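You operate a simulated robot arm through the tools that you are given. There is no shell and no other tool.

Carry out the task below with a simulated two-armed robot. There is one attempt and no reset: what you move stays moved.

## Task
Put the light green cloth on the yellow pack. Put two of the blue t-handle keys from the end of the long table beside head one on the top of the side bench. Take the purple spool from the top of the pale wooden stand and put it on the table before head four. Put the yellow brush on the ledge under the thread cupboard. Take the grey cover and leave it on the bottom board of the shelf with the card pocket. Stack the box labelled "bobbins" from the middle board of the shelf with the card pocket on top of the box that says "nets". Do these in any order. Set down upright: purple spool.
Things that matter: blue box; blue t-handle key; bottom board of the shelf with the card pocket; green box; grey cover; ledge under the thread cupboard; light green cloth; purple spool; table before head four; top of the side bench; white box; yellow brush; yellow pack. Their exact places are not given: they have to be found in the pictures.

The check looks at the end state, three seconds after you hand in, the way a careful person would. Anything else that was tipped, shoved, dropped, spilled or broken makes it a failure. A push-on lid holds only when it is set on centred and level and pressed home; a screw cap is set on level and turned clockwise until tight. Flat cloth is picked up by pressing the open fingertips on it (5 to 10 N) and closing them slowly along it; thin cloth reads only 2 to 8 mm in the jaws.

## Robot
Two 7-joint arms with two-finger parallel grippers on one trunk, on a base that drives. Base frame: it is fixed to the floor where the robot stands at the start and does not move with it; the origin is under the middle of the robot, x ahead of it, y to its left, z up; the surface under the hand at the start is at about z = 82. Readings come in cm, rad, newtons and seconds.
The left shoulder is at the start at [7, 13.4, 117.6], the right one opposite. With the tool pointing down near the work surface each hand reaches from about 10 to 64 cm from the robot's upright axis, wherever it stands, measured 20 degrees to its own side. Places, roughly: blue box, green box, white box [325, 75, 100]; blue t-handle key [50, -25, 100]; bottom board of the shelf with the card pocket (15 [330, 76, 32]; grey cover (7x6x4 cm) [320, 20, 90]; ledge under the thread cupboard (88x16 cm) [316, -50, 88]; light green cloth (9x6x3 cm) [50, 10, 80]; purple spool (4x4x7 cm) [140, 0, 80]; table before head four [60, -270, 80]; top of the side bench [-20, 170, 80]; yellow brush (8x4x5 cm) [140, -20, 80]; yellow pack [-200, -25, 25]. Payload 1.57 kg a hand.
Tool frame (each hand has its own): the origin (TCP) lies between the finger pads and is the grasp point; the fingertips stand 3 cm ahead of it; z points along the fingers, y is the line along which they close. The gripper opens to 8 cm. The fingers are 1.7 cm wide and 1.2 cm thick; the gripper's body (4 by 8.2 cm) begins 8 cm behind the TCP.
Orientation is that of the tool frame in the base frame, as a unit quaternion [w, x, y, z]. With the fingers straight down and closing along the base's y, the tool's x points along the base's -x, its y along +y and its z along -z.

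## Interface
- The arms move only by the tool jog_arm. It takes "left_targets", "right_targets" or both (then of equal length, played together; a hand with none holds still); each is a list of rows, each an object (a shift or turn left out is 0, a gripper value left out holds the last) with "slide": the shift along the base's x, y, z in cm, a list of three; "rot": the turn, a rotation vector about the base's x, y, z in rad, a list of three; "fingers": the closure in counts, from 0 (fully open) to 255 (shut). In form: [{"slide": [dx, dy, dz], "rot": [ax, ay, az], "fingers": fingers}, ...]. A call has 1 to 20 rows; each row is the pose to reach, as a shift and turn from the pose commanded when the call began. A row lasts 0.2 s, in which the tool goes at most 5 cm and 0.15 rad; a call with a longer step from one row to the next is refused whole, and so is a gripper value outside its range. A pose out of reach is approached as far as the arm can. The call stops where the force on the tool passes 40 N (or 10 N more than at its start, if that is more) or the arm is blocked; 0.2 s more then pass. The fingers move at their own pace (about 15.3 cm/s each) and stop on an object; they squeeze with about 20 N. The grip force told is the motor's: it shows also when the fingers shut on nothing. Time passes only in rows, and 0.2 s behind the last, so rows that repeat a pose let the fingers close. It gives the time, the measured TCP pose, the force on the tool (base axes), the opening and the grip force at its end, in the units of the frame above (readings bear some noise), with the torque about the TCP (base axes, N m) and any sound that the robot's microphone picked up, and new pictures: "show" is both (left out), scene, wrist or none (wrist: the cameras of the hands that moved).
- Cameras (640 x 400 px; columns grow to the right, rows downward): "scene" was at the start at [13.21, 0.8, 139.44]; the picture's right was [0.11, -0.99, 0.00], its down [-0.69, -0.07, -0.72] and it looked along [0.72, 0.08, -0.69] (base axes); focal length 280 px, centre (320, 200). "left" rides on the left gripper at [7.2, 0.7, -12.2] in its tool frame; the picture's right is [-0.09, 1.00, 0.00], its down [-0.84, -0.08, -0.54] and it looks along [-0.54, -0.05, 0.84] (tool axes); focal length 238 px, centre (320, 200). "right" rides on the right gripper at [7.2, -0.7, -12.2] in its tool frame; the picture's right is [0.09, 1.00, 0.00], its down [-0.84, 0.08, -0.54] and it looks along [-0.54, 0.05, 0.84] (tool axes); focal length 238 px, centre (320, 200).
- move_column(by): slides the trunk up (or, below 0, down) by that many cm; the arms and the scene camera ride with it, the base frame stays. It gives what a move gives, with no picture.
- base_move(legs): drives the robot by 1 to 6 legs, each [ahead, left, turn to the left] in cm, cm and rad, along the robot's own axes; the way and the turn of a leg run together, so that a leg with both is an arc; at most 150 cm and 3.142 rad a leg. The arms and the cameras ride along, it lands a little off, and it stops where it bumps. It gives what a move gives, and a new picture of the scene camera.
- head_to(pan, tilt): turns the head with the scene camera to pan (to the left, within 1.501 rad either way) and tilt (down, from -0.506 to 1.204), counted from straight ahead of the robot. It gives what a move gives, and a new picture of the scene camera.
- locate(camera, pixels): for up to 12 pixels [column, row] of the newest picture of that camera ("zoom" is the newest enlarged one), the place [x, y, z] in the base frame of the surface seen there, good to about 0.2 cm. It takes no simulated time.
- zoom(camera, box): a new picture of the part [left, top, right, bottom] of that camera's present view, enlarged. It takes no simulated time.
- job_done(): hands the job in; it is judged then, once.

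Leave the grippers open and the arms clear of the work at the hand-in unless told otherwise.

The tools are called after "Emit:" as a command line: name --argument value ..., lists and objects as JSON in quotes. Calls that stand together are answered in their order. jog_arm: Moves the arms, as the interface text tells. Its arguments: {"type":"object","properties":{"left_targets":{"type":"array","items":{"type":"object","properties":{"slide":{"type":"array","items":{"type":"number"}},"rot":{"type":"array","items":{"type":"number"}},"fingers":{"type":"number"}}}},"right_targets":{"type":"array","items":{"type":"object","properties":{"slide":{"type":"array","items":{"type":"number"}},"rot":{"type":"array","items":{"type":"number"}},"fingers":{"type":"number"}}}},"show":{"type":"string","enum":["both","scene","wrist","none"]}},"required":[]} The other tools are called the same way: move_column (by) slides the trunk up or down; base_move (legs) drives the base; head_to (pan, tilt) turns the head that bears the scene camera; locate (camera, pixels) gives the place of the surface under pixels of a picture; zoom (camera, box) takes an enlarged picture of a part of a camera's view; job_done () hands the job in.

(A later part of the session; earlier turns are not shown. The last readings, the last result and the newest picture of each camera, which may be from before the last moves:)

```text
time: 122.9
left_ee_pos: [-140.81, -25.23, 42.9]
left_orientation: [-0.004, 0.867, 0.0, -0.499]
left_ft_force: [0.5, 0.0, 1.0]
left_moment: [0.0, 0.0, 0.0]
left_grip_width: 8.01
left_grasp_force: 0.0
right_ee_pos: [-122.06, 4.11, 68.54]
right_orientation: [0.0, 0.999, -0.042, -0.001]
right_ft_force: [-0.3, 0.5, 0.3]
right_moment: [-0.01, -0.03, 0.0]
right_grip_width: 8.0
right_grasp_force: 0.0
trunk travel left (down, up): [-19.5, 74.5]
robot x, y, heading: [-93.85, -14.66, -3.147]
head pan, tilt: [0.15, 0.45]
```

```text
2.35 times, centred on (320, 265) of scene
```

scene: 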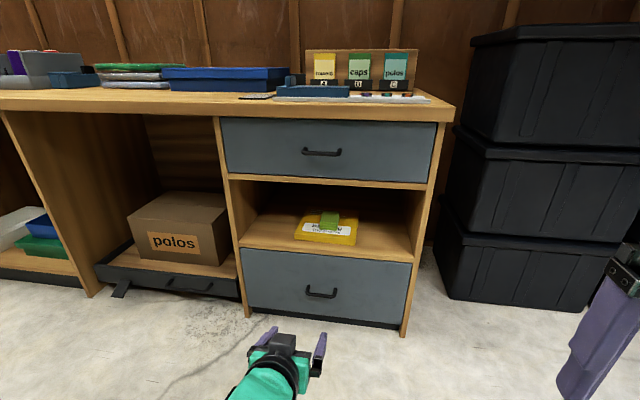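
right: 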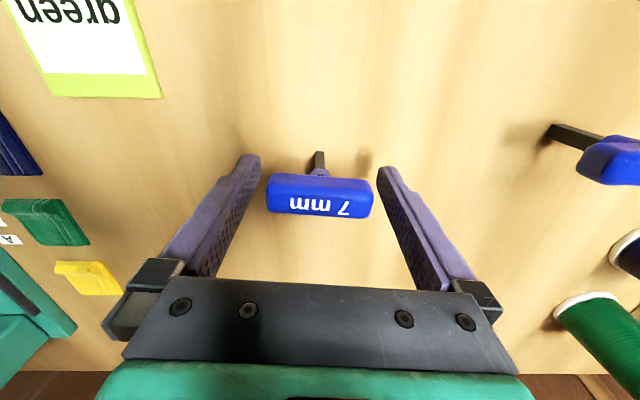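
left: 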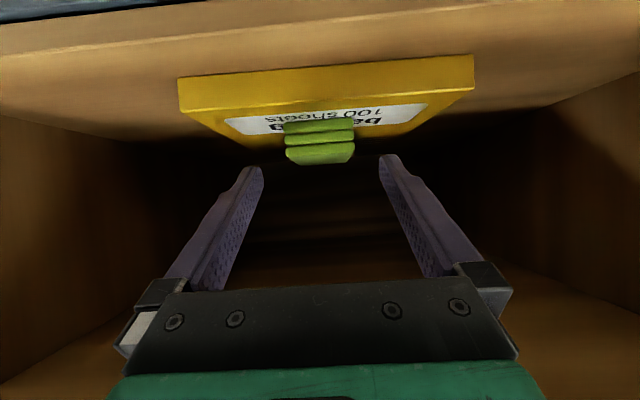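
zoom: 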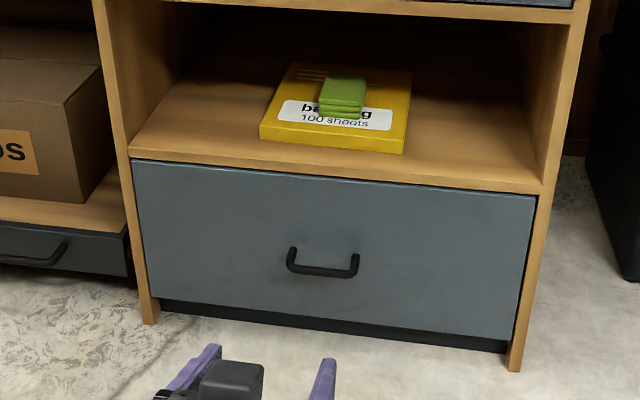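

The cloth lies flat on the yellow pack. Next I raise the trunk, bring the left hand back to pointing down, and get ready to drive to the stand.

Emit:
move_column --by 55.5

Emit:
jog_arm --left_targets '[{"slide": [1, 0, 1], "rot": [0, -0.13, 0]}, {"slide": [2, 0, 2], "rot": [0, -0.26, 0]}, {"slide": [4, 0, 3], "rot": [0, -0.39, 0]}, {"slide": [6, 0, 4], "rot": [0, -0.52, 0]}, {"slide": [8, 0, 6], "rot": [0, -0.65, 0]}, {"slide": [10, 0, 8], "rot": [0, -0.78, 0]}, {"slide": [12, 0, 10], "rot": [0, -0.91, 0]}, {"slide": [13, 0, 12], "rot": [0, -1.045, 0]}]' --show "none"

```text
refused: 55.5 is not a number from -40 to 40
```

```text
time: 123.8
left_ee_pos: [-135.83, -30.13, 44.04]
left_orientation: [0.107, 0.953, -0.014, -0.282]
left_ft_force: [0.0, 0.0, 0.5]
left_moment: [0.03, 0.02, 0.03]
left_grip_width: 8.01
left_grasp_force: 0.0
left hand out of reach, approached as far as the arm can: row 4
right_ee_pos: [-122.12, 4.07, 68.53]
right_orientation: [0.0, 0.999, -0.042, 0.0]
right_ft_force: [0.3, 0.6, 0.7]
right_moment: [0.0, -0.01, 0.03]
right_grip_width: 8.0
right_grasp_force: 0.1
trunk travel left (down, up): [-19.5, 74.5]
robot x, y, heading: [-94.29, -14.17, -3.143]
head pan, tilt: [0.15, 0.45]
stopped in row 4 (left hand): the arm was blocked; the commanded pose is now the measured one
```

The trunk move was refused (limit 40), and the arm was blocked by my own low base. I raise the trunk in two steps first.

Emit:
move_column --by 40

Emit:
move_column --by 15.5

Emit:
head_to --pan 0.3 --tilt 0.8

```text
time: 127.7
left_ee_pos: [-135.82, -30.1, 84.0]
left_orientation: [0.107, 0.953, -0.014, -0.283]
left_ft_force: [-0.4, -0.1, 0.2]
left_moment: [0.01, 0.01, 0.01]
left_grip_width: 7.99
left_grasp_force: 0.1
right_ee_pos: [-122.02, 4.08, 108.6]
right_orientation: [0.001, 0.999, -0.041, 0.0]
right_ft_force: [-1.3, -0.7, 0.8]
right_moment: [-0.01, 0.0, 0.01]
right_grip_width: 8.0
right_grasp_force: 0.1
trunk travel left (down, up): [-59.5, 34.5]
robot x, y, heading: [-94.06, -14.6, -3.139]
head pan, tilt: [0.15, 0.45]
```

```text
time: 129.4
left_ee_pos: [-135.94, -30.04, 99.55]
left_orientation: [0.107, 0.953, -0.014, -0.282]
left_ft_force: [1.2, 1.0, -0.2]
left_moment: [-0.01, 0.0, 0.01]
left_grip_width: 7.99
left_grasp_force: 0.1
right_ee_pos: [-122.07, 4.04, 123.96]
right_orientation: [0.0, 0.999, -0.041, 0.0]
right_ft_force: [0.2, 0.8, -0.9]
right_moment: [-0.04, 0.0, -0.01]
right_grip_width: 8.01
right_grasp_force: 0.0
trunk travel left (down, up): [-75.0, 19.0]
robot x, y, heading: [-93.61, -14.88, -3.141]
head pan, tilt: [0.15, 0.45]
```

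```text
time: 130.3
left_ee_pos: [-135.89, -30.16, 99.43]
left_orientation: [0.107, 0.953, -0.014, -0.282]
left_ft_force: [0.1, -1.5, 0.5]
left_moment: [0.04, -0.03, 0.01]
left_grip_width: 7.99
left_grasp_force: 0.1
right_ee_pos: [-122.1, 4.06, 124.04]
right_orientation: [0.0, 0.999, -0.042, 0.0]
right_ft_force: [-0.2, -1.1, -0.5]
right_moment: [-0.01, 0.05, -0.01]
right_grip_width: 8.02
right_grasp_force: 0.1
trunk travel left (down, up): [-75.0, 19.0]
robot x, y, heading: [-93.81, -14.67, -3.14]
head pan, tilt: [0.3, 0.799]
```

scene: 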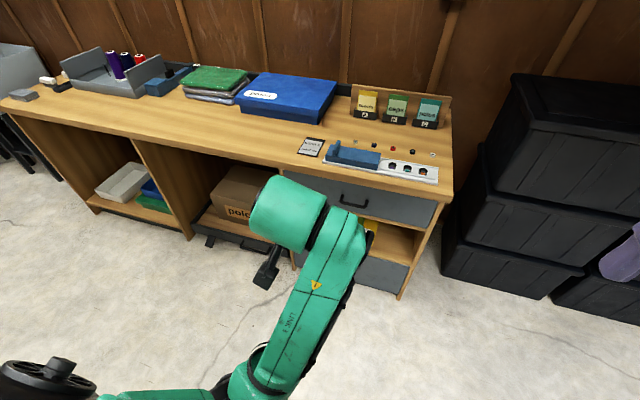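

The left arm is folded but free. I bring it upright in small steps: to about (-130,-33,112), pointing down.

Emit:
jog_arm --left_targets '[{"slide": [0, 0, 3], "rot": [0.036, -0.096, 0.005]}, {"slide": [0, -0.5, 6], "rot": [0.073, -0.191, 0.009]}, {"slide": [1, -1, 9], "rot": [0.109, -0.287, 0.014]}, {"slide": [2, -1.5, 11], "rot": [0.145, -0.383, 0.019]}, {"slide": [3, -2, 12], "rot": [0.182, -0.478, 0.023]}, {"slide": [4, -2.5, 12], "rot": [0.218, -0.574, 0.028]}, {"slide": [4, -2.5, 12], "rot": [0.218, -0.574, 0.028]}]' --show "scene"

```text
time: 130.7
left_ee_pos: [-136.43, -36.01, 99.07]
left_orientation: [0.202, 0.953, -0.017, -0.225]
left_ft_force: [-0.7, -0.1, 1.0]
left_moment: [0.02, -0.06, 0.0]
left_grip_width: 7.99
left_grasp_force: 0.1
left hand out of reach, approached as far as the arm can: row 1, 2
right_ee_pos: [-122.17, 3.86, 124.01]
right_orientation: [0.0, 0.999, -0.042, 0.001]
right_ft_force: [0.3, 0.0, 0.1]
right_moment: [0.02, -0.01, 0.01]
right_grip_width: 8.0
right_grasp_force: 0.1
trunk travel left (down, up): [-75.0, 19.0]
robot x, y, heading: [-94.01, -14.68, -3.142]
head pan, tilt: [0.3, 0.799]
stopped in row 2 (left hand): the arm was blocked; the commanded pose is now the measured one
```

scene: 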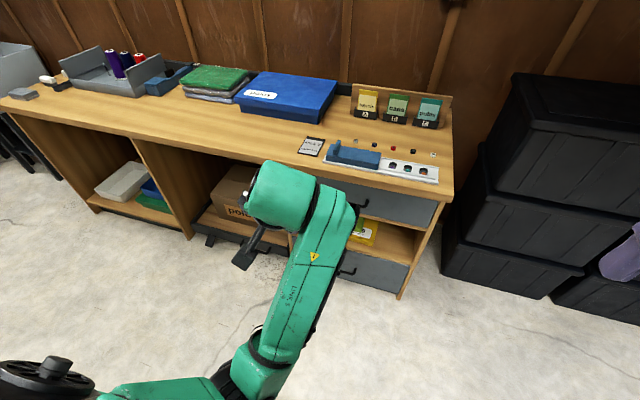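

Blocked by its own folded wrist. I undo the fold: forward and up to the 60° tilt pose at about (-149,-31,110), which the arm reached before.

Emit:
jog_arm --left_targets '[{"slide": [-2, 0.8, 1.8], "rot": [0.062, 0.096, -0.029]}, {"slide": [-4, 1.6, 3.6], "rot": [0.125, 0.192, -0.059]}, {"slide": [-6, 2.4, 5.5], "rot": [0.187, 0.288, -0.088]}, {"slide": [-8.5, 3.2, 7.5], "rot": [0.249, 0.383, -0.117]}, {"slide": [-10.5, 4, 9.3], "rot": [0.312, 0.479, -0.147]}, {"slide": [-12.6, 4.8, 11], "rot": [0.374, 0.575, -0.176]}, {"slide": [-12.6, 4.8, 11], "rot": [0.374, 0.575, -0.176]}]' --show "scene"

```text
time: 132.3
left_ee_pos: [-149.05, -33.43, 110.08]
left_orientation: [0.041, 0.864, -0.004, -0.501]
left_ft_force: [-0.2, 0.2, 0.0]
left_moment: [-0.01, -0.04, -0.02]
left_grip_width: 7.99
left_grasp_force: 0.1
right_ee_pos: [-122.04, 4.18, 123.97]
right_orientation: [0.001, 0.999, -0.041, 0.0]
right_ft_force: [-0.5, 0.8, 0.6]
right_moment: [-0.02, 0.01, -0.01]
right_grip_width: 7.98
right_grasp_force: 0.0
trunk travel left (down, up): [-75.0, 19.0]
robot x, y, heading: [-93.81, -14.65, -3.144]
head pan, tilt: [0.3, 0.799]
```

scene: 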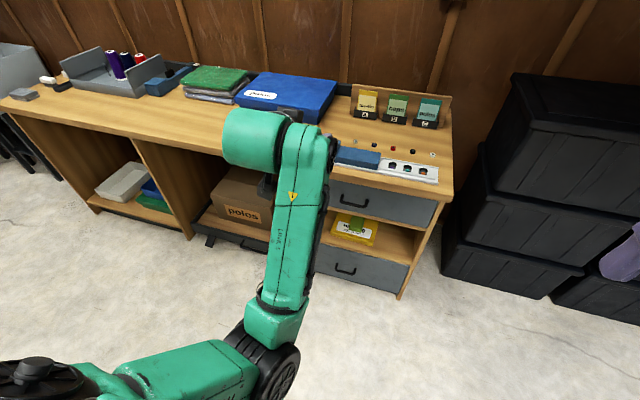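

It reached the tilt pose. Now I undo the tilt along the earlier proven path (moving the TCP back toward the robot as it turns down), first half only.

Emit:
jog_arm --left_targets '[{"slide": [1, 0, 1], "rot": [-0.01, -0.13, 0]}, {"slide": [2.2, 0, 2], "rot": [-0.03, -0.26, 0]}, {"slide": [4, 0, 3], "rot": [-0.05, -0.39, 0]}, {"slide": [6, 0, 4], "rot": [-0.07, -0.52, 0]}]' --show "scene"

```text
time: 133.3
left_ee_pos: [-149.03, -32.42, 109.56]
left_orientation: [0.034, 0.965, -0.014, -0.261]
left_ft_force: [-0.4, -0.2, -0.5]
left_moment: [-0.03, 0.0, 0.0]
left_grip_width: 8.0
left_grasp_force: 0.0
left hand out of reach, approached as far as the arm can: row 3, 4
right_ee_pos: [-122.26, 4.01, 123.93]
right_orientation: [0.001, 0.999, -0.042, 0.001]
right_ft_force: [-0.4, 0.1, -0.3]
right_moment: [0.03, -0.03, 0.05]
right_grip_width: 7.99
right_grasp_force: 0.0
trunk travel left (down, up): [-75.0, 19.0]
robot x, y, heading: [-94.11, -14.33, -3.142]
head pan, tilt: [0.3, 0.799]
```

scene: 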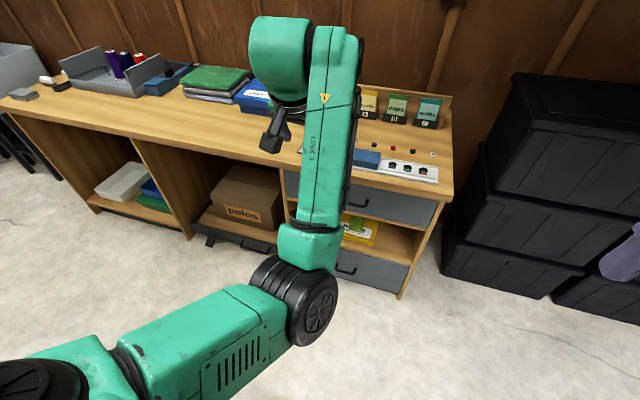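

The arm is in an elbow-forward posture. I coax it outward: moving the hand up and to the robot's left so that the elbow swings outward as at the start.

Emit:
jog_arm --left_targets '[{"slide": [0, -3, 3]}, {"slide": [0, -6, 6]}, {"slide": [0, -9, 9]}, {"slide": [0, -12, 12]}, {"slide": [0, -15, 15]}, {"slide": [0, -18, 18]}]' --show "scene"

```text
time: 134.7
left_ee_pos: [-148.61, -50.1, 127.62]
left_orientation: [0.027, 0.964, -0.018, -0.262]
left_ft_force: [-0.6, 0.1, 0.1]
left_moment: [0.04, 0.01, 0.0]
left_grip_width: 8.04
left_grasp_force: 0.1
left hand out of reach, approached as far as the arm can: row 1, 2
right_ee_pos: [-121.99, 3.98, 124.11]
right_orientation: [0.001, 0.999, -0.041, 0.0]
right_ft_force: [-0.2, -0.9, -0.7]
right_moment: [0.01, 0.03, -0.02]
right_grip_width: 7.97
right_grasp_force: 0.0
trunk travel left (down, up): [-75.0, 19.0]
robot x, y, heading: [-93.83, -14.65, -3.142]
head pan, tilt: [0.3, 0.799]
```

scene: 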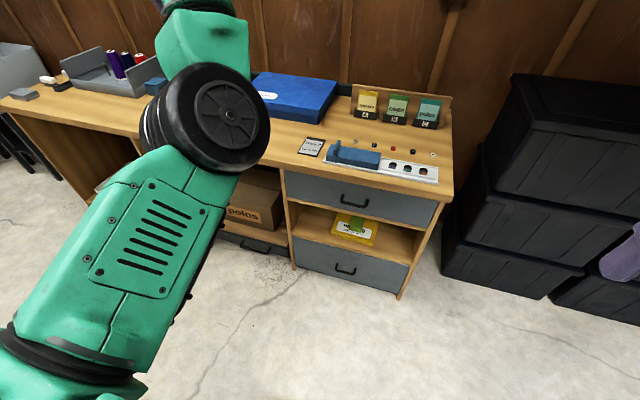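

It moves freely now. I finish turning the hand downward while drawing it back a bit.

Emit:
jog_arm --left_targets '[{"slide": [1.5, 0, 0], "rot": [-0.01, -0.13, 0]}, {"slide": [3, 0, 0], "rot": [-0.02, -0.26, 0]}, {"slide": [4.5, 0, 0], "rot": [-0.03, -0.39, 0]}, {"slide": [6, 0, 0], "rot": [-0.04, -0.52, 0]}]' --show "scene"

```text
time: 135.7
left_ee_pos: [-143.0, -50.01, 127.39]
left_orientation: [0.039, 0.999, -0.025, -0.019]
left_ft_force: [-1.1, -0.5, -1.0]
left_moment: [-0.01, -0.02, -0.01]
left_grip_width: 7.99
left_grasp_force: 0.0
left hand out of reach, approached as far as the arm can: row 4
right_ee_pos: [-121.99, 3.99, 124.05]
right_orientation: [0.0, 0.999, -0.042, 0.0]
right_ft_force: [0.1, 0.2, -0.7]
right_moment: [-0.03, 0.04, -0.03]
right_grip_width: 7.99
right_grasp_force: 0.1
trunk travel left (down, up): [-75.0, 19.0]
robot x, y, heading: [-93.94, -14.01, -3.145]
head pan, tilt: [0.3, 0.799]
```

scene: 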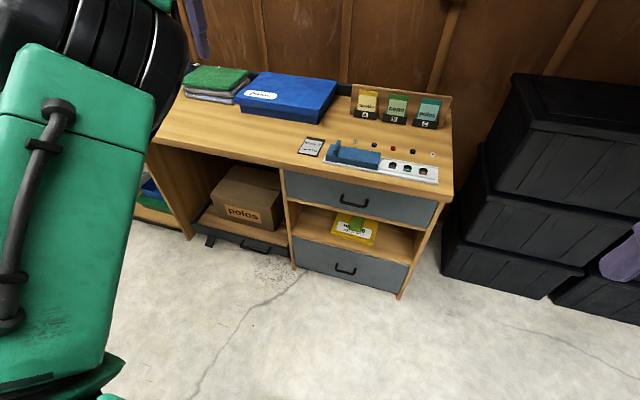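

Now pointing down. I bring the hand inward to about (-131,-34,114), in small steps.

Emit:
jog_arm --left_targets '[{"slide": [2, 2.5, -2], "rot": [0.02, -0.01, 0.01]}, {"slide": [4, 5, -4], "rot": [0.04, -0.02, 0.02]}, {"slide": [6, 7.5, -6], "rot": [0.06, -0.03, 0.035]}, {"slide": [8, 10, -9], "rot": [0.078, -0.038, 0.05]}, {"slide": [10, 13, -11], "rot": [0.078, -0.038, 0.05]}, {"slide": [12, 16, -13], "rot": [0.078, -0.038, 0.05]}]' --show "scene"

```text
time: 137.1
left_ee_pos: [-136.01, -43.17, 117.41]
left_orientation: [-0.007, 1.0, -0.003, 0.01]
left_ft_force: [0.1, -0.6, 0.4]
left_moment: [0.02, 0.02, 0.02]
left_grip_width: 7.99
left_grasp_force: 0.0
left hand out of reach, approached as far as the arm can: row 2, 3, 4, 5, 6
right_ee_pos: [-121.78, 3.75, 124.18]
right_orientation: [-0.001, 0.999, -0.042, -0.001]
right_ft_force: [0.7, 0.7, 0.5]
right_moment: [0.02, 0.03, -0.01]
right_grip_width: 7.97
right_grasp_force: 0.1
trunk travel left (down, up): [-75.0, 19.0]
robot x, y, heading: [-94.47, -14.31, -3.141]
head pan, tilt: [0.3, 0.799]
```

scene: 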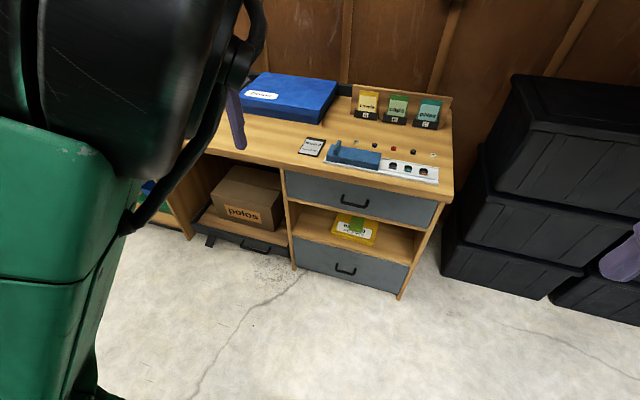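

The elbow ended up high and inward. To swing it outward, I roll the hand so the fingers point to the robot's right, which draws the forearm to the left, and then I turn back down. First 4 small steps.

Emit:
jog_arm --left_targets '[{"slide": [0, 1, 1], "rot": [0.13, 0, 0]}, {"slide": [0, 2, 2], "rot": [0.26, 0, 0]}, {"slide": [0, 4, 3], "rot": [0.39, 0, 0]}, {"slide": [0, 6, 4], "rot": [0.52, 0, 0]}]' --show "scene"

```text
time: 138.1
left_ee_pos: [-136.3, -36.86, 121.31]
left_orientation: [-0.256, 0.966, -0.008, 0.012]
left_ft_force: [-0.6, 0.0, -0.5]
left_moment: [-0.02, -0.01, 0.0]
left_grip_width: 8.0
left_grasp_force: 0.1
right_ee_pos: [-122.0, 4.02, 124.05]
right_orientation: [0.001, 0.999, -0.043, 0.0]
right_ft_force: [-0.1, -0.6, 0.2]
right_moment: [0.03, 0.0, -0.01]
right_grip_width: 8.0
right_grasp_force: 0.1
trunk travel left (down, up): [-75.0, 19.0]
robot x, y, heading: [-93.99, -14.59, -3.141]
head pan, tilt: [0.3, 0.799]
```

scene: 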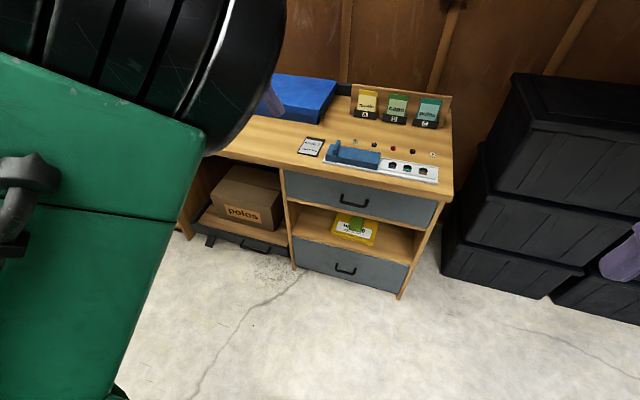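

Works so far. I continue the roll another 0.52 rad with the hand moving a little right.

Emit:
jog_arm --left_targets '[{"slide": [0, 1.5, 0], "rot": [0.13, 0, 0]}, {"slide": [0, 3, 0], "rot": [0.26, 0, 0]}, {"slide": [0, 5, 0], "rot": [0.39, 0, 0]}, {"slide": [0, 7, 0], "rot": [0.52, 0, 0]}]' --show "both"

```text
time: 139.1
left_ee_pos: [-136.21, -29.44, 121.45]
left_orientation: [-0.495, 0.868, -0.012, 0.01]
left_ft_force: [0.5, -0.2, -0.1]
left_moment: [0.0, -0.01, -0.01]
left_grip_width: 8.02
left_grasp_force: 0.1
right_ee_pos: [-122.07, 4.15, 123.91]
right_orientation: [0.001, 0.999, -0.042, 0.0]
right_ft_force: [0.0, -1.0, 0.0]
right_moment: [-0.01, -0.03, 0.0]
right_grip_width: 8.01
right_grasp_force: 0.0
trunk travel left (down, up): [-75.0, 19.0]
robot x, y, heading: [-94.17, -14.6, -3.139]
head pan, tilt: [0.3, 0.799]
```

scene: 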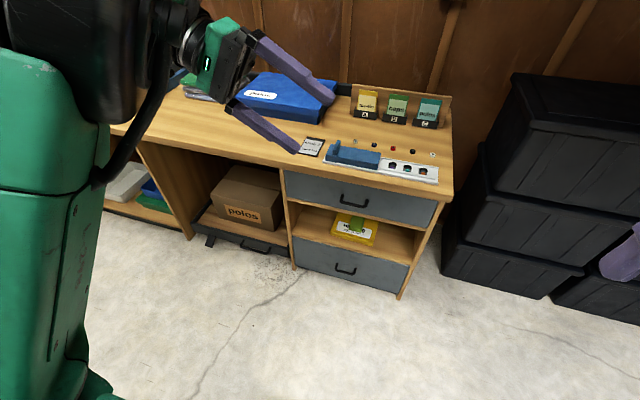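
left: 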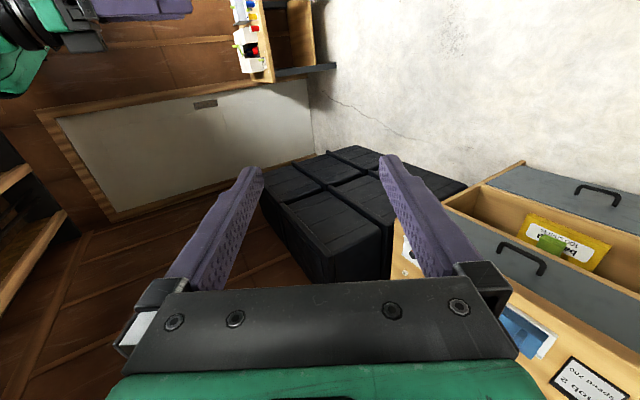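

The elbow is moving left. I roll further to ~90°.

Emit:
jog_arm --left_targets '[{"slide": [0, 1, 0], "rot": [0.13, 0, 0]}, {"slide": [0, 2, 0], "rot": [0.26, 0, 0]}, {"slide": [0, 3, 0], "rot": [0.39, 0, 0]}, {"slide": [0, 4, 0], "rot": [0.52, 0, 0]}]' --show "scene"

```text
time: 140.1
left_ee_pos: [-143.13, -24.45, 121.43]
left_orientation: [-0.681, 0.732, 0.014, -0.021]
left_ft_force: [-0.3, -0.1, 0.1]
left_moment: [-0.03, -0.02, -0.05]
left_grip_width: 7.98
left_grasp_force: 0.0
left hand out of reach, approached as far as the arm can: row 2, 3, 4
right_ee_pos: [-122.21, 4.17, 124.02]
right_orientation: [0.001, 0.999, -0.042, 0.001]
right_ft_force: [-1.0, -0.3, 0.9]
right_moment: [-0.01, -0.02, -0.05]
right_grip_width: 8.01
right_grasp_force: 0.0
trunk travel left (down, up): [-75.0, 19.0]
robot x, y, heading: [-93.68, -14.71, -3.137]
head pan, tilt: [0.3, 0.799]
```

scene: 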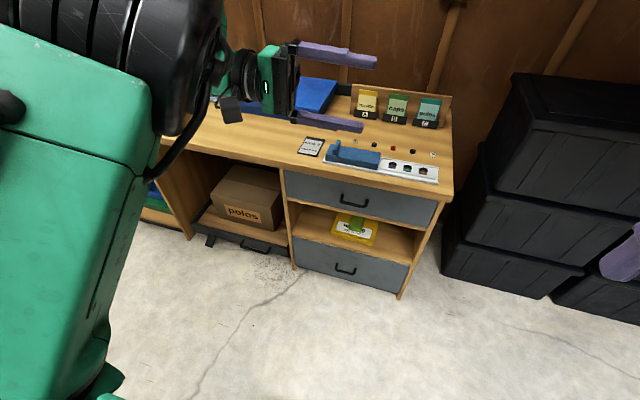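

The hand points right. I look left to see the arm's posture.

Emit:
head_to --pan 1.1 --tilt 0.6

Emit:
locate --camera "scene" --pixels '[[100, 100], [200, 100], [300, 100], [400, 100], [200, 200], [300, 200], [400, 200], [500, 200], [300, 300], [400, 300], [500, 300], [550, 100]]'

```text
time: 141.2
left_ee_pos: [-142.77, -24.27, 121.48]
left_orientation: [-0.681, 0.732, 0.014, -0.021]
left_ft_force: [-0.5, -0.2, -0.1]
left_moment: [0.03, -0.01, 0.0]
left_grip_width: 8.0
left_grasp_force: 0.0
right_ee_pos: [-122.13, 4.02, 123.94]
right_orientation: [0.0, 0.999, -0.041, 0.0]
right_ft_force: [0.4, -0.7, -0.3]
right_moment: [0.01, -0.03, 0.01]
right_grip_width: 7.99
right_grasp_force: 0.1
trunk travel left (down, up): [-75.0, 19.0]
robot x, y, heading: [-93.73, -14.72, -3.138]
head pan, tilt: [1.1, 0.6]
```

scene: 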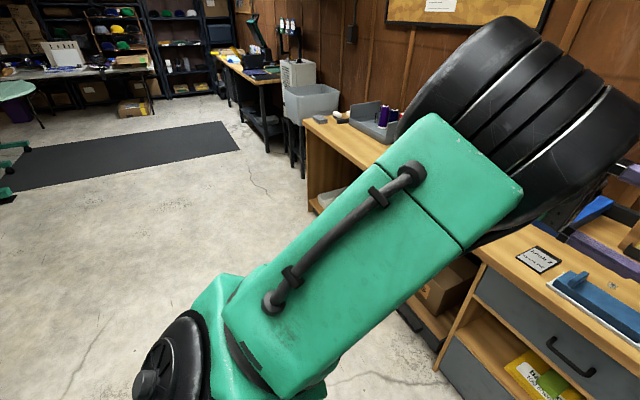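

```text
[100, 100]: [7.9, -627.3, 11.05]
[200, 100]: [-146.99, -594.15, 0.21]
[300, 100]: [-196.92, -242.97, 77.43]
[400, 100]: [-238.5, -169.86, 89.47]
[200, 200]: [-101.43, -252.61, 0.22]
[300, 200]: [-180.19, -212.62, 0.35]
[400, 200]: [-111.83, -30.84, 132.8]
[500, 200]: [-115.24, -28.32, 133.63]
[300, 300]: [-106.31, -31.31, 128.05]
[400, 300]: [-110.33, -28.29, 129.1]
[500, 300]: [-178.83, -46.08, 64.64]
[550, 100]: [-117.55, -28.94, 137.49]
```

The upper arm points forward-up instead of out to the left. I move the hand (fingers still pointing right) out to the robot's left side so the upper arm swings out.

Emit:
jog_arm --left_targets '[{"slide": [1, -4, 0]}, {"slide": [2.5, -8, 0]}, {"slide": [4.5, -12, 0]}, {"slide": [7, -16, 0]}, {"slide": [10, -20, 0]}, {"slide": [13, -23.5, 0]}, {"slide": [16, -27, 0]}, {"slide": [19, -30, 0]}]' --show "scene"

```text
time: 143.0
left_ee_pos: [-126.31, -48.18, 117.79]
left_orientation: [-0.681, 0.732, 0.016, -0.021]
left_ft_force: [-0.3, -0.6, -0.1]
left_moment: [0.01, -0.03, -0.01]
left_grip_width: 8.0
left_grasp_force: 0.0
left hand out of reach, approached as far as the arm can: row 1, 2, 3, 4, 5, 6, 7, 8
right_ee_pos: [-122.07, 4.05, 123.99]
right_orientation: [-0.001, 0.999, -0.042, 0.001]
right_ft_force: [-0.1, 0.3, 0.4]
right_moment: [-0.03, -0.02, 0.0]
right_grip_width: 8.0
right_grasp_force: 0.0
trunk travel left (down, up): [-75.0, 19.0]
robot x, y, heading: [-94.05, -14.64, -3.14]
head pan, tilt: [1.1, 0.6]
```

scene: 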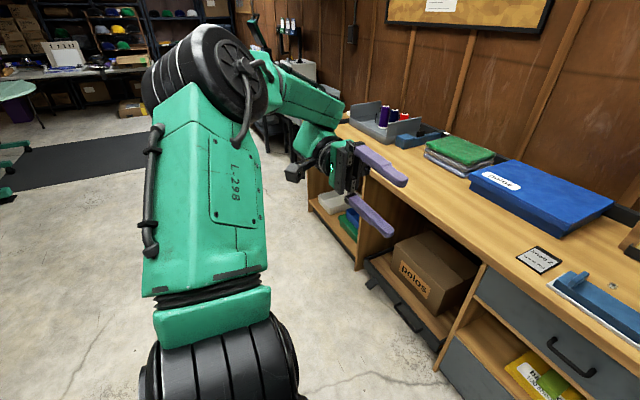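

The arm now looks like its original posture (elbow out left). I roll the hand back to pointing down, gradually, while moving it to a ready position.

Emit:
jog_arm --left_targets '[{"slide": [-0.5, 0.5, 0], "rot": [-0.13, 0, 0]}, {"slide": [-1, 1, 0], "rot": [-0.26, 0, 0]}, {"slide": [-1.5, 1.5, 0], "rot": [-0.39, 0, 0]}, {"slide": [-2, 2, 0], "rot": [-0.52, 0, 0]}, {"slide": [-2.5, 2.5, -0.5], "rot": [-0.65, 0, 0]}, {"slide": [-3, 3, -1], "rot": [-0.78, 0, 0]}]' --show "scene"

```text
time: 144.4
left_ee_pos: [-129.53, -44.99, 116.76]
left_orientation: [-0.35, 0.936, 0.003, -0.024]
left_ft_force: [-0.4, -0.8, 0.4]
left_moment: [0.0, 0.01, -0.02]
left_grip_width: 7.99
left_grasp_force: 0.0
right_ee_pos: [-122.04, 4.23, 123.95]
right_orientation: [0.0, 0.999, -0.042, 0.001]
right_ft_force: [0.3, 0.3, -0.5]
right_moment: [0.0, 0.01, 0.0]
right_grip_width: 8.02
right_grasp_force: 0.0
trunk travel left (down, up): [-75.0, 19.0]
robot x, y, heading: [-93.99, -14.67, -3.139]
head pan, tilt: [1.1, 0.6]
```

scene: 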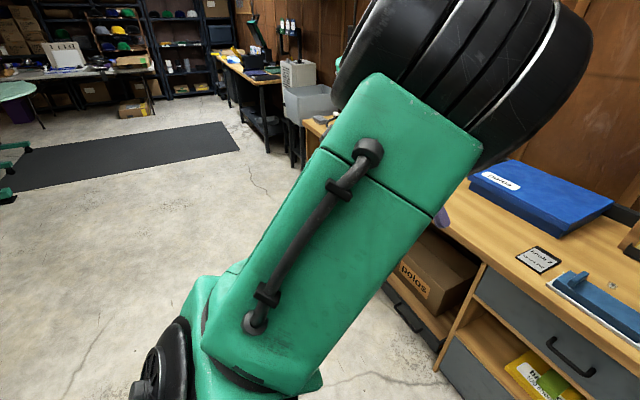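

The elbow rises again as the hand turns down. Earlier the right arm recovered from the same posture when its hand was yawed 90°, brought close to the body's middle, and un-yawed. I'll mirror that: first finish turning the left hand down, further ahead.

Emit:
jog_arm --left_targets '[{"slide": [-2, 0, 0.5], "rot": [-0.12, 0, 0]}, {"slide": [-4, 0, 1], "rot": [-0.24, 0, 0]}, {"slide": [-6, 0, 1.5], "rot": [-0.36, 0, 0]}, {"slide": [-8, 0, 2], "rot": [-0.48, 0, 0]}, {"slide": [-10, 0, 3], "rot": [-0.6, 0, 0]}, {"slide": [-12, 0, 4], "rot": [-0.72, 0, 0]}]' --show "none"

Emit:
jog_arm --left_targets '[{"slide": [0, 0, 0], "rot": [0, 0, -0.13]}, {"slide": [0, 0, 0], "rot": [0, 0, -0.26]}, {"slide": [0, 0, 0], "rot": [0, 0, -0.39]}, {"slide": [0, 0, 0], "rot": [0, 0, -0.52]}, {"slide": [0, 0, 0], "rot": [0, 0, -0.65]}, {"slide": [0, 0, 0], "rot": [0, 0, -0.78]}]' --show "scene"

```text
time: 145.8
left_ee_pos: [-141.5, -45.14, 120.85]
left_orientation: [0.001, 1.0, -0.005, -0.025]
left_ft_force: [0.6, -0.9, -0.7]
left_moment: [-0.01, -0.02, 0.03]
left_grip_width: 8.01
left_grasp_force: 0.0
right_ee_pos: [-122.05, 4.15, 124.0]
right_orientation: [0.001, 0.999, -0.042, 0.0]
right_ft_force: [-0.3, -0.7, 0.4]
right_moment: [0.0, 0.0, -0.02]
right_grip_width: 8.0
right_grasp_force: 0.0
trunk travel left (down, up): [-75.0, 19.0]
robot x, y, heading: [-93.95, -14.81, -3.143]
head pan, tilt: [1.1, 0.6]
```

```text
time: 147.2
left_ee_pos: [-141.42, -45.19, 120.79]
left_orientation: [-0.01, 0.922, -0.386, -0.023]
left_ft_force: [0.1, 0.9, -0.8]
left_moment: [0.0, 0.02, 0.02]
left_grip_width: 8.02
left_grasp_force: 0.0
right_ee_pos: [-122.04, 3.99, 124.1]
right_orientation: [0.0, 0.999, -0.042, 0.0]
right_ft_force: [-0.3, 0.0, -0.7]
right_moment: [0.03, 0.0, -0.02]
right_grip_width: 7.99
right_grasp_force: 0.0
trunk travel left (down, up): [-75.0, 19.0]
robot x, y, heading: [-93.6, -14.91, -3.142]
head pan, tilt: [1.1, 0.6]
```

scene: 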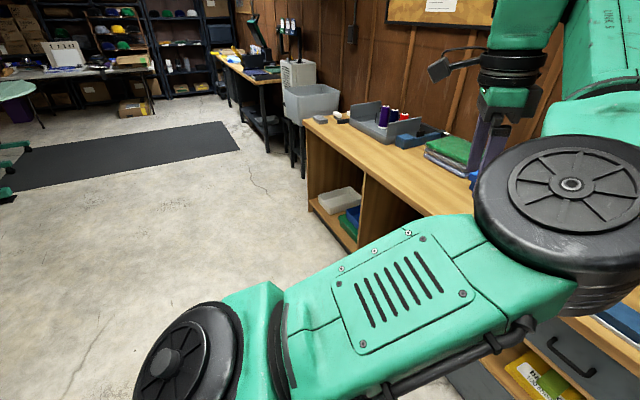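

That is accepted without limits. I continue the yaw to −90°.

Emit:
jog_arm --left_targets '[{"slide": [0, 0, 0], "rot": [0, 0, -0.13]}, {"slide": [0, 0, 0], "rot": [0, 0, -0.26]}, {"slide": [0, 0, 0], "rot": [0, 0, -0.39]}, {"slide": [0, 0, 0], "rot": [0, 0, -0.52]}, {"slide": [0, 0, 0], "rot": [0, 0, -0.65]}, {"slide": [0, 0, 0], "rot": [0, 0, -0.78]}]' --show "none"

Emit:
head_to --pan 0.3 --tilt 0.7

```text
time: 148.6
left_ee_pos: [-141.38, -45.33, 120.71]
left_orientation: [0.018, -0.707, 0.707, 0.017]
left_ft_force: [0.6, -0.6, 0.5]
left_moment: [-0.02, 0.01, 0.01]
left_grip_width: 8.02
left_grasp_force: 0.1
right_ee_pos: [-121.96, 4.12, 124.03]
right_orientation: [0.001, 0.999, -0.042, 0.0]
right_ft_force: [-0.2, 0.7, 0.0]
right_moment: [-0.03, -0.01, 0.04]
right_grip_width: 7.99
right_grasp_force: 0.1
trunk travel left (down, up): [-75.0, 19.0]
robot x, y, heading: [-93.77, -14.87, -3.145]
head pan, tilt: [1.1, 0.6]
```

```text
time: 149.8
left_ee_pos: [-141.44, -45.18, 120.73]
left_orientation: [-0.017, 0.707, -0.707, -0.018]
left_ft_force: [1.1, -0.2, 0.5]
left_moment: [-0.01, 0.03, 0.03]
left_grip_width: 7.99
left_grasp_force: 0.1
right_ee_pos: [-122.0, 4.11, 124.1]
right_orientation: [-0.001, 0.999, -0.042, 0.0]
right_ft_force: [0.2, -0.7, 0.5]
right_moment: [-0.03, 0.04, -0.01]
right_grip_width: 8.0
right_grasp_force: 0.1
trunk travel left (down, up): [-75.0, 19.0]
robot x, y, heading: [-93.61, -14.59, -3.142]
head pan, tilt: [0.3, 0.7]
```

scene: 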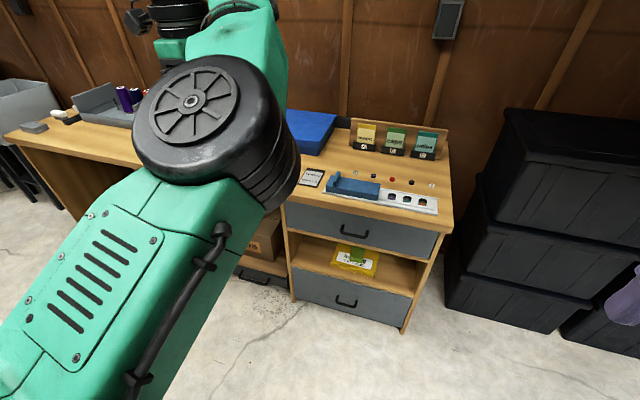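

Now I move the left hand to near the body's middle: (ahead ~28, left ~6, z≈106), slowly.

Emit:
jog_arm --left_targets '[{"slide": [2.2, 2.7, -1.7]}, {"slide": [4.4, 5.4, -3.4]}, {"slide": [6.6, 8.1, -5.1]}, {"slide": [8.8, 10.8, -6.8]}, {"slide": [11, 13.5, -8.5]}, {"slide": [13.2, 16.2, -10.2]}, {"slide": [15.4, 18.9, -11.9]}, {"slide": [17.6, 21.6, -13.6]}, {"slide": [19.7, 24.3, -15]}]' --show "scene"

```text
time: 151.8
left_ee_pos: [-139.92, -44.8, 119.66]
left_orientation: [-0.025, 0.726, -0.687, -0.031]
left_ft_force: [0.2, -1.1, 0.5]
left_moment: [-0.02, -0.01, 0.0]
left_grip_width: 8.02
left_grasp_force: 0.1
left hand out of reach, approached as far as the arm can: row 1, 2, 3, 4, 5, 6, 7, 8, 9
right_ee_pos: [-122.0, 4.01, 124.03]
right_orientation: [0.001, 0.999, -0.042, 0.0]
right_ft_force: [-0.9, -0.8, -0.2]
right_moment: [-0.01, -0.01, -0.02]
right_grip_width: 8.0
right_grasp_force: 0.1
trunk travel left (down, up): [-75.0, 19.0]
robot x, y, heading: [-94.01, -14.92, -3.139]
head pan, tilt: [0.3, 0.7]
```

scene: 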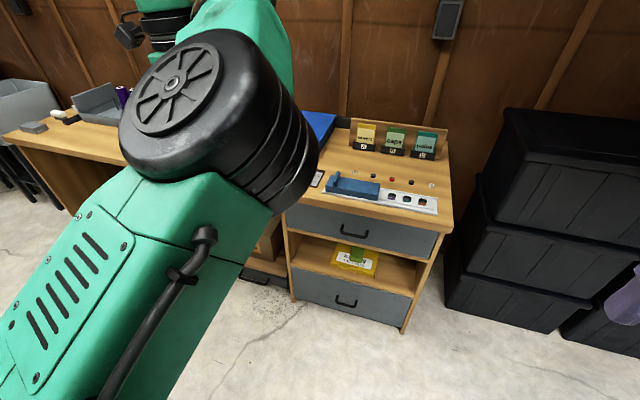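

Stuck at a limit there. I try the opposite: yaw back and beyond in the plus direction, to see whether the elbow swings outward left.

Emit:
jog_arm --left_targets '[{"rot": [0, 0, 0.14], "slide": [0, 0, 0]}, {"rot": [0, 0, 0.28], "slide": [0, 0, 0]}, {"rot": [0, 0, 0.42], "slide": [0, 0, 0]}, {"rot": [0, 0, 0.56], "slide": [0, 0, 0]}, {"rot": [0, 0, 0.7], "slide": [0, 0, 0]}, {"rot": [0, 0, 0.84], "slide": [0, 0, 0]}, {"rot": [0, 0, 0.98], "slide": [0, 0, 0]}, {"rot": [0, 0, 1.12], "slide": [0, 0, 0]}, {"rot": [0, 0, 1.26], "slide": [0, 0, 0]}, {"rot": [0, 0, 1.4], "slide": [0, 0, 0]}, {"rot": [0, 0, 1.54], "slide": [0, 0, 0]}]' --show "none"

Emit:
jog_arm --left_targets '[{"rot": [0, 0, 0.14], "slide": [0, 0, 0]}, {"rot": [0, 0, 0.28], "slide": [0, 0, 0]}, {"rot": [0, 0, 0.42], "slide": [0, 0, 0]}, {"rot": [0, 0, 0.56], "slide": [0, 0, 0]}, {"rot": [0, 0, 0.7], "slide": [0, 0, 0]}]' --show "scene"

```text
time: 154.2
left_ee_pos: [-140.15, -45.19, 118.82]
left_orientation: [-0.005, 0.999, 0.026, -0.035]
left_ft_force: [0.2, -1.2, -0.1]
left_moment: [-0.02, 0.0, 0.0]
left_grip_width: 8.0
left_grasp_force: 0.0
right_ee_pos: [-122.08, 4.05, 124.03]
right_orientation: [0.001, 0.999, -0.042, 0.0]
right_ft_force: [-0.6, 0.4, 0.3]
right_moment: [-0.01, 0.02, -0.01]
right_grip_width: 8.03
right_grasp_force: 0.1
trunk travel left (down, up): [-75.0, 19.0]
robot x, y, heading: [-94.08, -14.62, -3.139]
head pan, tilt: [0.3, 0.7]
```

```text
time: 155.4
left_ee_pos: [-140.26, -45.0, 119.01]
left_orientation: [0.009, 0.931, 0.365, -0.03]
left_ft_force: [-0.1, 0.5, -0.2]
left_moment: [-0.01, -0.02, -0.01]
left_grip_width: 8.0
left_grasp_force: 0.0
right_ee_pos: [-122.19, 4.14, 124.02]
right_orientation: [0.0, 0.999, -0.042, 0.0]
right_ft_force: [-0.3, -0.1, 0.6]
right_moment: [-0.01, 0.01, 0.02]
right_grip_width: 8.01
right_grasp_force: 0.0
trunk travel left (down, up): [-75.0, 19.0]
robot x, y, heading: [-93.97, -14.6, -3.136]
head pan, tilt: [0.3, 0.7]
```

scene: 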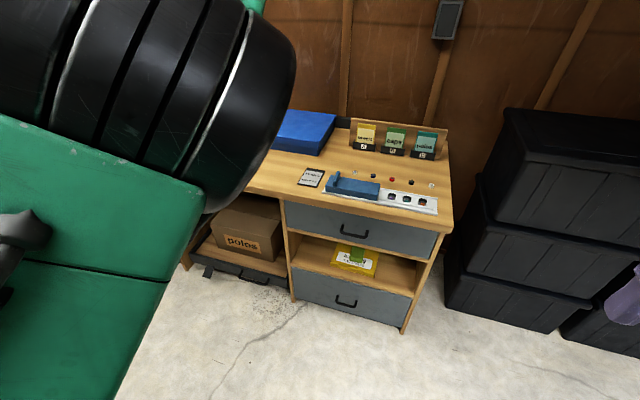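

The elbow rises with plus yaw, as hoped. I continue the yaw by another 0.7 rad.

Emit:
jog_arm --left_targets '[{"rot": [0, 0, 0.14], "slide": [0, 0, 0]}, {"rot": [0, 0, 0.28], "slide": [0, 0, 0]}, {"rot": [0, 0, 0.42], "slide": [0, 0, 0]}, {"rot": [0, 0, 0.56], "slide": [0, 0, 0]}, {"rot": [0, 0, 0.7], "slide": [0, 0, 0]}, {"rot": [0, 0, 0.84], "slide": [0, 0, 0]}]' --show "scene"

```text
time: 156.8
left_ee_pos: [-140.08, -44.93, 119.34]
left_orientation: [0.019, 0.702, 0.711, -0.018]
left_ft_force: [-0.2, 0.2, -0.1]
left_moment: [0.0, 0.0, -0.04]
left_grip_width: 8.0
left_grasp_force: 0.0
right_ee_pos: [-122.06, 3.94, 124.09]
right_orientation: [0.001, 0.999, -0.043, -0.001]
right_ft_force: [0.0, -0.4, -0.9]
right_moment: [0.01, 0.0, 0.0]
right_grip_width: 7.99
right_grasp_force: 0.1
trunk travel left (down, up): [-75.0, 19.0]
robot x, y, heading: [-94.07, -14.66, -3.137]
head pan, tilt: [0.3, 0.7]
```

scene: 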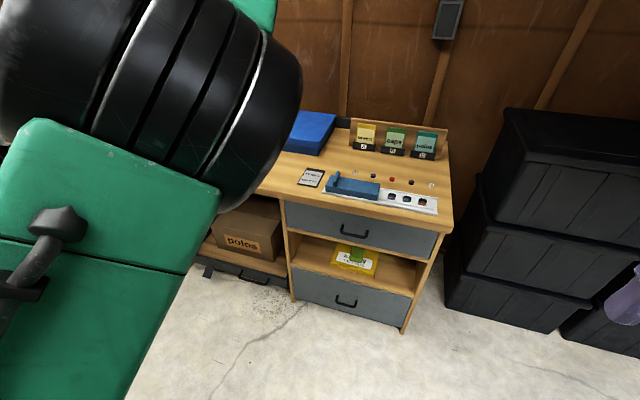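

Plus yaw has plenty of range. My idea: keep yawing plus until the last joint reaches its stop, so that further yaw forces the elbow out to the left; then un-yaw. I continue.

Emit:
jog_arm --left_targets '[{"rot": [0, 0, 0.14], "slide": [0, 0, 0]}, {"rot": [0, 0, 0.28], "slide": [0, 0, 0]}, {"rot": [0, 0, 0.42], "slide": [0, 0, 0]}, {"rot": [0, 0, 0.56], "slide": [0, 0, 0]}, {"rot": [0, 0, 0.7], "slide": [0, 0, 0]}, {"rot": [0, 0, 0.84], "slide": [0, 0, 0]}, {"rot": [0, 0, 0.98], "slide": [0, 0, 0]}, {"rot": [0, 0, 1.12], "slide": [0, 0, 0]}]' --show "none"

Emit:
jog_arm --left_targets '[{"rot": [0, 0, 0.14], "slide": [0, 0, 0]}, {"rot": [0, 0, 0.28], "slide": [0, 0, 0]}, {"rot": [0, 0, 0.42], "slide": [0, 0, 0]}, {"rot": [0, 0, 0.56], "slide": [0, 0, 0]}, {"rot": [0, 0, 0.7], "slide": [0, 0, 0]}, {"rot": [0, 0, 0.84], "slide": [0, 0, 0]}]' --show "scene"

```text
time: 158.6
left_ee_pos: [-140.35, -44.22, 119.3]
left_orientation: [0.041, 0.226, 0.973, -0.005]
left_ft_force: [0.2, -1.2, 0.6]
left_moment: [-0.04, -0.02, 0.01]
left_grip_width: 8.02
left_grasp_force: 0.1
right_ee_pos: [-122.11, 4.09, 124.01]
right_orientation: [0.0, 0.999, -0.042, 0.0]
right_ft_force: [0.7, -0.3, -0.5]
right_moment: [0.01, -0.01, -0.03]
right_grip_width: 8.01
right_grasp_force: 0.0
trunk travel left (down, up): [-75.0, 19.0]
robot x, y, heading: [-94.03, -14.35, -3.134]
head pan, tilt: [0.3, 0.7]
```

```text
time: 160.0
left_ee_pos: [-140.32, -44.15, 119.33]
left_orientation: [0.038, -0.19, 0.981, 0.012]
left_ft_force: [0.0, 0.9, -0.9]
left_moment: [0.0, 0.01, -0.02]
left_grip_width: 8.01
left_grasp_force: 0.1
right_ee_pos: [-122.0, 3.99, 124.11]
right_orientation: [0.001, 0.999, -0.043, 0.0]
right_ft_force: [0.3, 0.2, 0.4]
right_moment: [0.0, 0.04, 0.01]
right_grip_width: 7.98
right_grasp_force: 0.0
trunk travel left (down, up): [-75.0, 19.0]
robot x, y, heading: [-93.87, -15.15, -3.135]
head pan, tilt: [0.3, 0.7]
```

scene: 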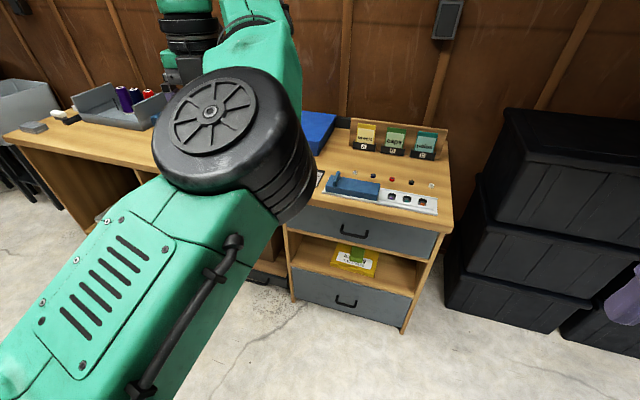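

The elbow went inward instead. Since one arm can do the rest, I'll try to park the left arm hanging at the robot's left side, out of the way: hand toward (ahead 10, left 50, z 100).

Emit:
jog_arm --left_targets '[{"slide": [2, -4, 0]}, {"slide": [4, -8, 0]}, {"slide": [7, -11.5, 0]}, {"slide": [10, -15, 0]}, {"slide": [13.5, -18, -1]}, {"slide": [17, -20, -3]}, {"slide": [20.5, -21, -6]}, {"slide": [24, -22, -9]}]' --show "scene"

```text
time: 161.8
left_ee_pos: [-116.21, -66.5, 110.23]
left_orientation: [0.038, -0.189, 0.981, 0.012]
left_ft_force: [0.9, 0.6, -0.4]
left_moment: [0.0, 0.01, -0.01]
left_grip_width: 7.99
left_grasp_force: 0.0
right_ee_pos: [-121.96, 3.92, 124.12]
right_orientation: [-0.001, 0.999, -0.042, -0.001]
right_ft_force: [0.4, -0.2, 0.1]
right_moment: [0.03, 0.04, 0.05]
right_grip_width: 8.0
right_grasp_force: 0.1
trunk travel left (down, up): [-75.0, 19.0]
robot x, y, heading: [-93.75, -14.64, -3.14]
head pan, tilt: [0.3, 0.7]
```

scene: 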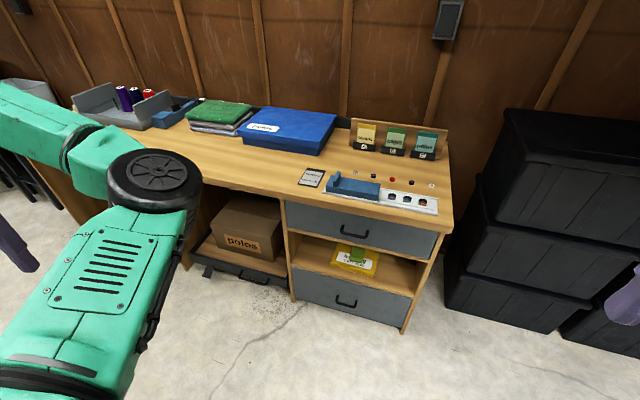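

That pose is reached freely. Here at the side I un-yaw the hand step by step and watch the elbow.

Emit:
jog_arm --left_targets '[{"rot": [0, 0, -0.14], "slide": [0, 0, 0]}, {"rot": [0, 0, -0.28], "slide": [0, 0, 0]}, {"rot": [0, 0, -0.42], "slide": [0, 0, 0]}, {"rot": [0, 0, -0.56], "slide": [0, 0, 0]}, {"rot": [0, 0, -0.7], "slide": [0, 0, 0]}, {"rot": [0, 0, -0.84], "slide": [0, 0, 0]}, {"rot": [0, 0, -0.98], "slide": [0, 0, 0]}, {"rot": [0, 0, -1.12], "slide": [0, 0, 0]}, {"rot": [0, 0, -1.26], "slide": [0, 0, 0]}, {"rot": [0, 0, -1.4], "slide": [0, 0, 0]}, {"rot": [0, 0, -1.54], "slide": [0, 0, 0]}, {"rot": [0, 0, -1.68], "slide": [0, 0, 0]}]' --show "scene"

```text
time: 164.4
left_ee_pos: [-116.33, -66.35, 110.39]
left_orientation: [0.034, 0.605, 0.796, -0.02]
left_ft_force: [-0.1, 0.3, -0.3]
left_moment: [-0.05, 0.0, 0.03]
left_grip_width: 7.98
left_grasp_force: 0.1
right_ee_pos: [-122.13, 4.1, 123.94]
right_orientation: [0.001, 0.999, -0.042, -0.001]
right_ft_force: [-0.6, -0.1, 0.2]
right_moment: [-0.01, -0.01, 0.0]
right_grip_width: 7.99
right_grasp_force: 0.0
trunk travel left (down, up): [-75.0, 19.0]
robot x, y, heading: [-94.11, -14.16, -3.144]
head pan, tilt: [0.3, 0.7]
```

scene: 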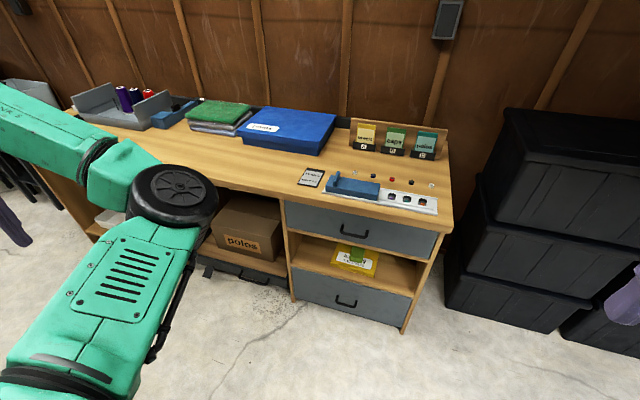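

Minus yaw moves the elbow inward, so plus yaw should push it outward. I yaw plus from here by 2.5 rad, watching.

Emit:
jog_arm --left_targets '[{"rot": [0, 0, 0.14], "slide": [0, 0, 0]}, {"rot": [0, 0, 0.28], "slide": [0, 0, 0]}, {"rot": [0, 0, 0.42], "slide": [0, 0, 0]}, {"rot": [0, 0, 0.56], "slide": [0, 0, 0]}, {"rot": [0, 0, 0.7], "slide": [0, 0, 0]}, {"rot": [0, 0, 0.84], "slide": [0, 0, 0]}, {"rot": [0, 0, 0.98], "slide": [0, 0, 0]}, {"rot": [0, 0, 1.12], "slide": [0, 0, 0]}, {"rot": [0, 0, 1.26], "slide": [0, 0, 0]}, {"rot": [0, 0, 1.4], "slide": [0, 0, 0]}, {"rot": [0, 0, 1.54], "slide": [0, 0, 0]}, {"rot": [0, 0, 1.68], "slide": [0, 0, 0]}, {"rot": [0, 0, 1.82], "slide": [0, 0, 0]}, {"rot": [0, 0, 1.96], "slide": [0, 0, 0]}, {"rot": [0, 0, 2.1], "slide": [0, 0, 0]}, {"rot": [0, 0, 2.24], "slide": [0, 0, 0]}, {"rot": [0, 0, 2.38], "slide": [0, 0, 0]}, {"rot": [0, 0, 2.52], "slide": [0, 0, 0]}]' --show "scene"

```text
time: 168.2
left_ee_pos: [-116.37, -66.25, 110.35]
left_orientation: [0.029, -0.575, 0.817, 0.026]
left_ft_force: [-0.1, 0.5, 0.4]
left_moment: [0.03, -0.02, 0.04]
left_grip_width: 8.02
left_grasp_force: 0.1
right_ee_pos: [-122.12, 3.93, 124.04]
right_orientation: [0.0, 0.999, -0.042, 0.0]
right_ft_force: [-0.6, 0.7, 0.0]
right_moment: [0.01, 0.01, -0.02]
right_grip_width: 8.02
right_grasp_force: 0.2
trunk travel left (down, up): [-75.0, 19.0]
robot x, y, heading: [-94.33, -14.2, -3.138]
head pan, tilt: [0.3, 0.7]
```

scene: 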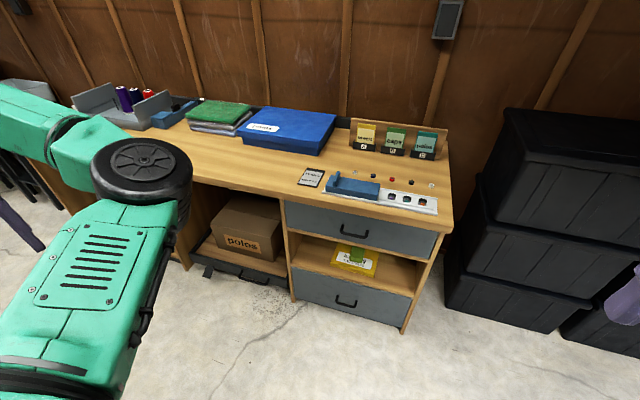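

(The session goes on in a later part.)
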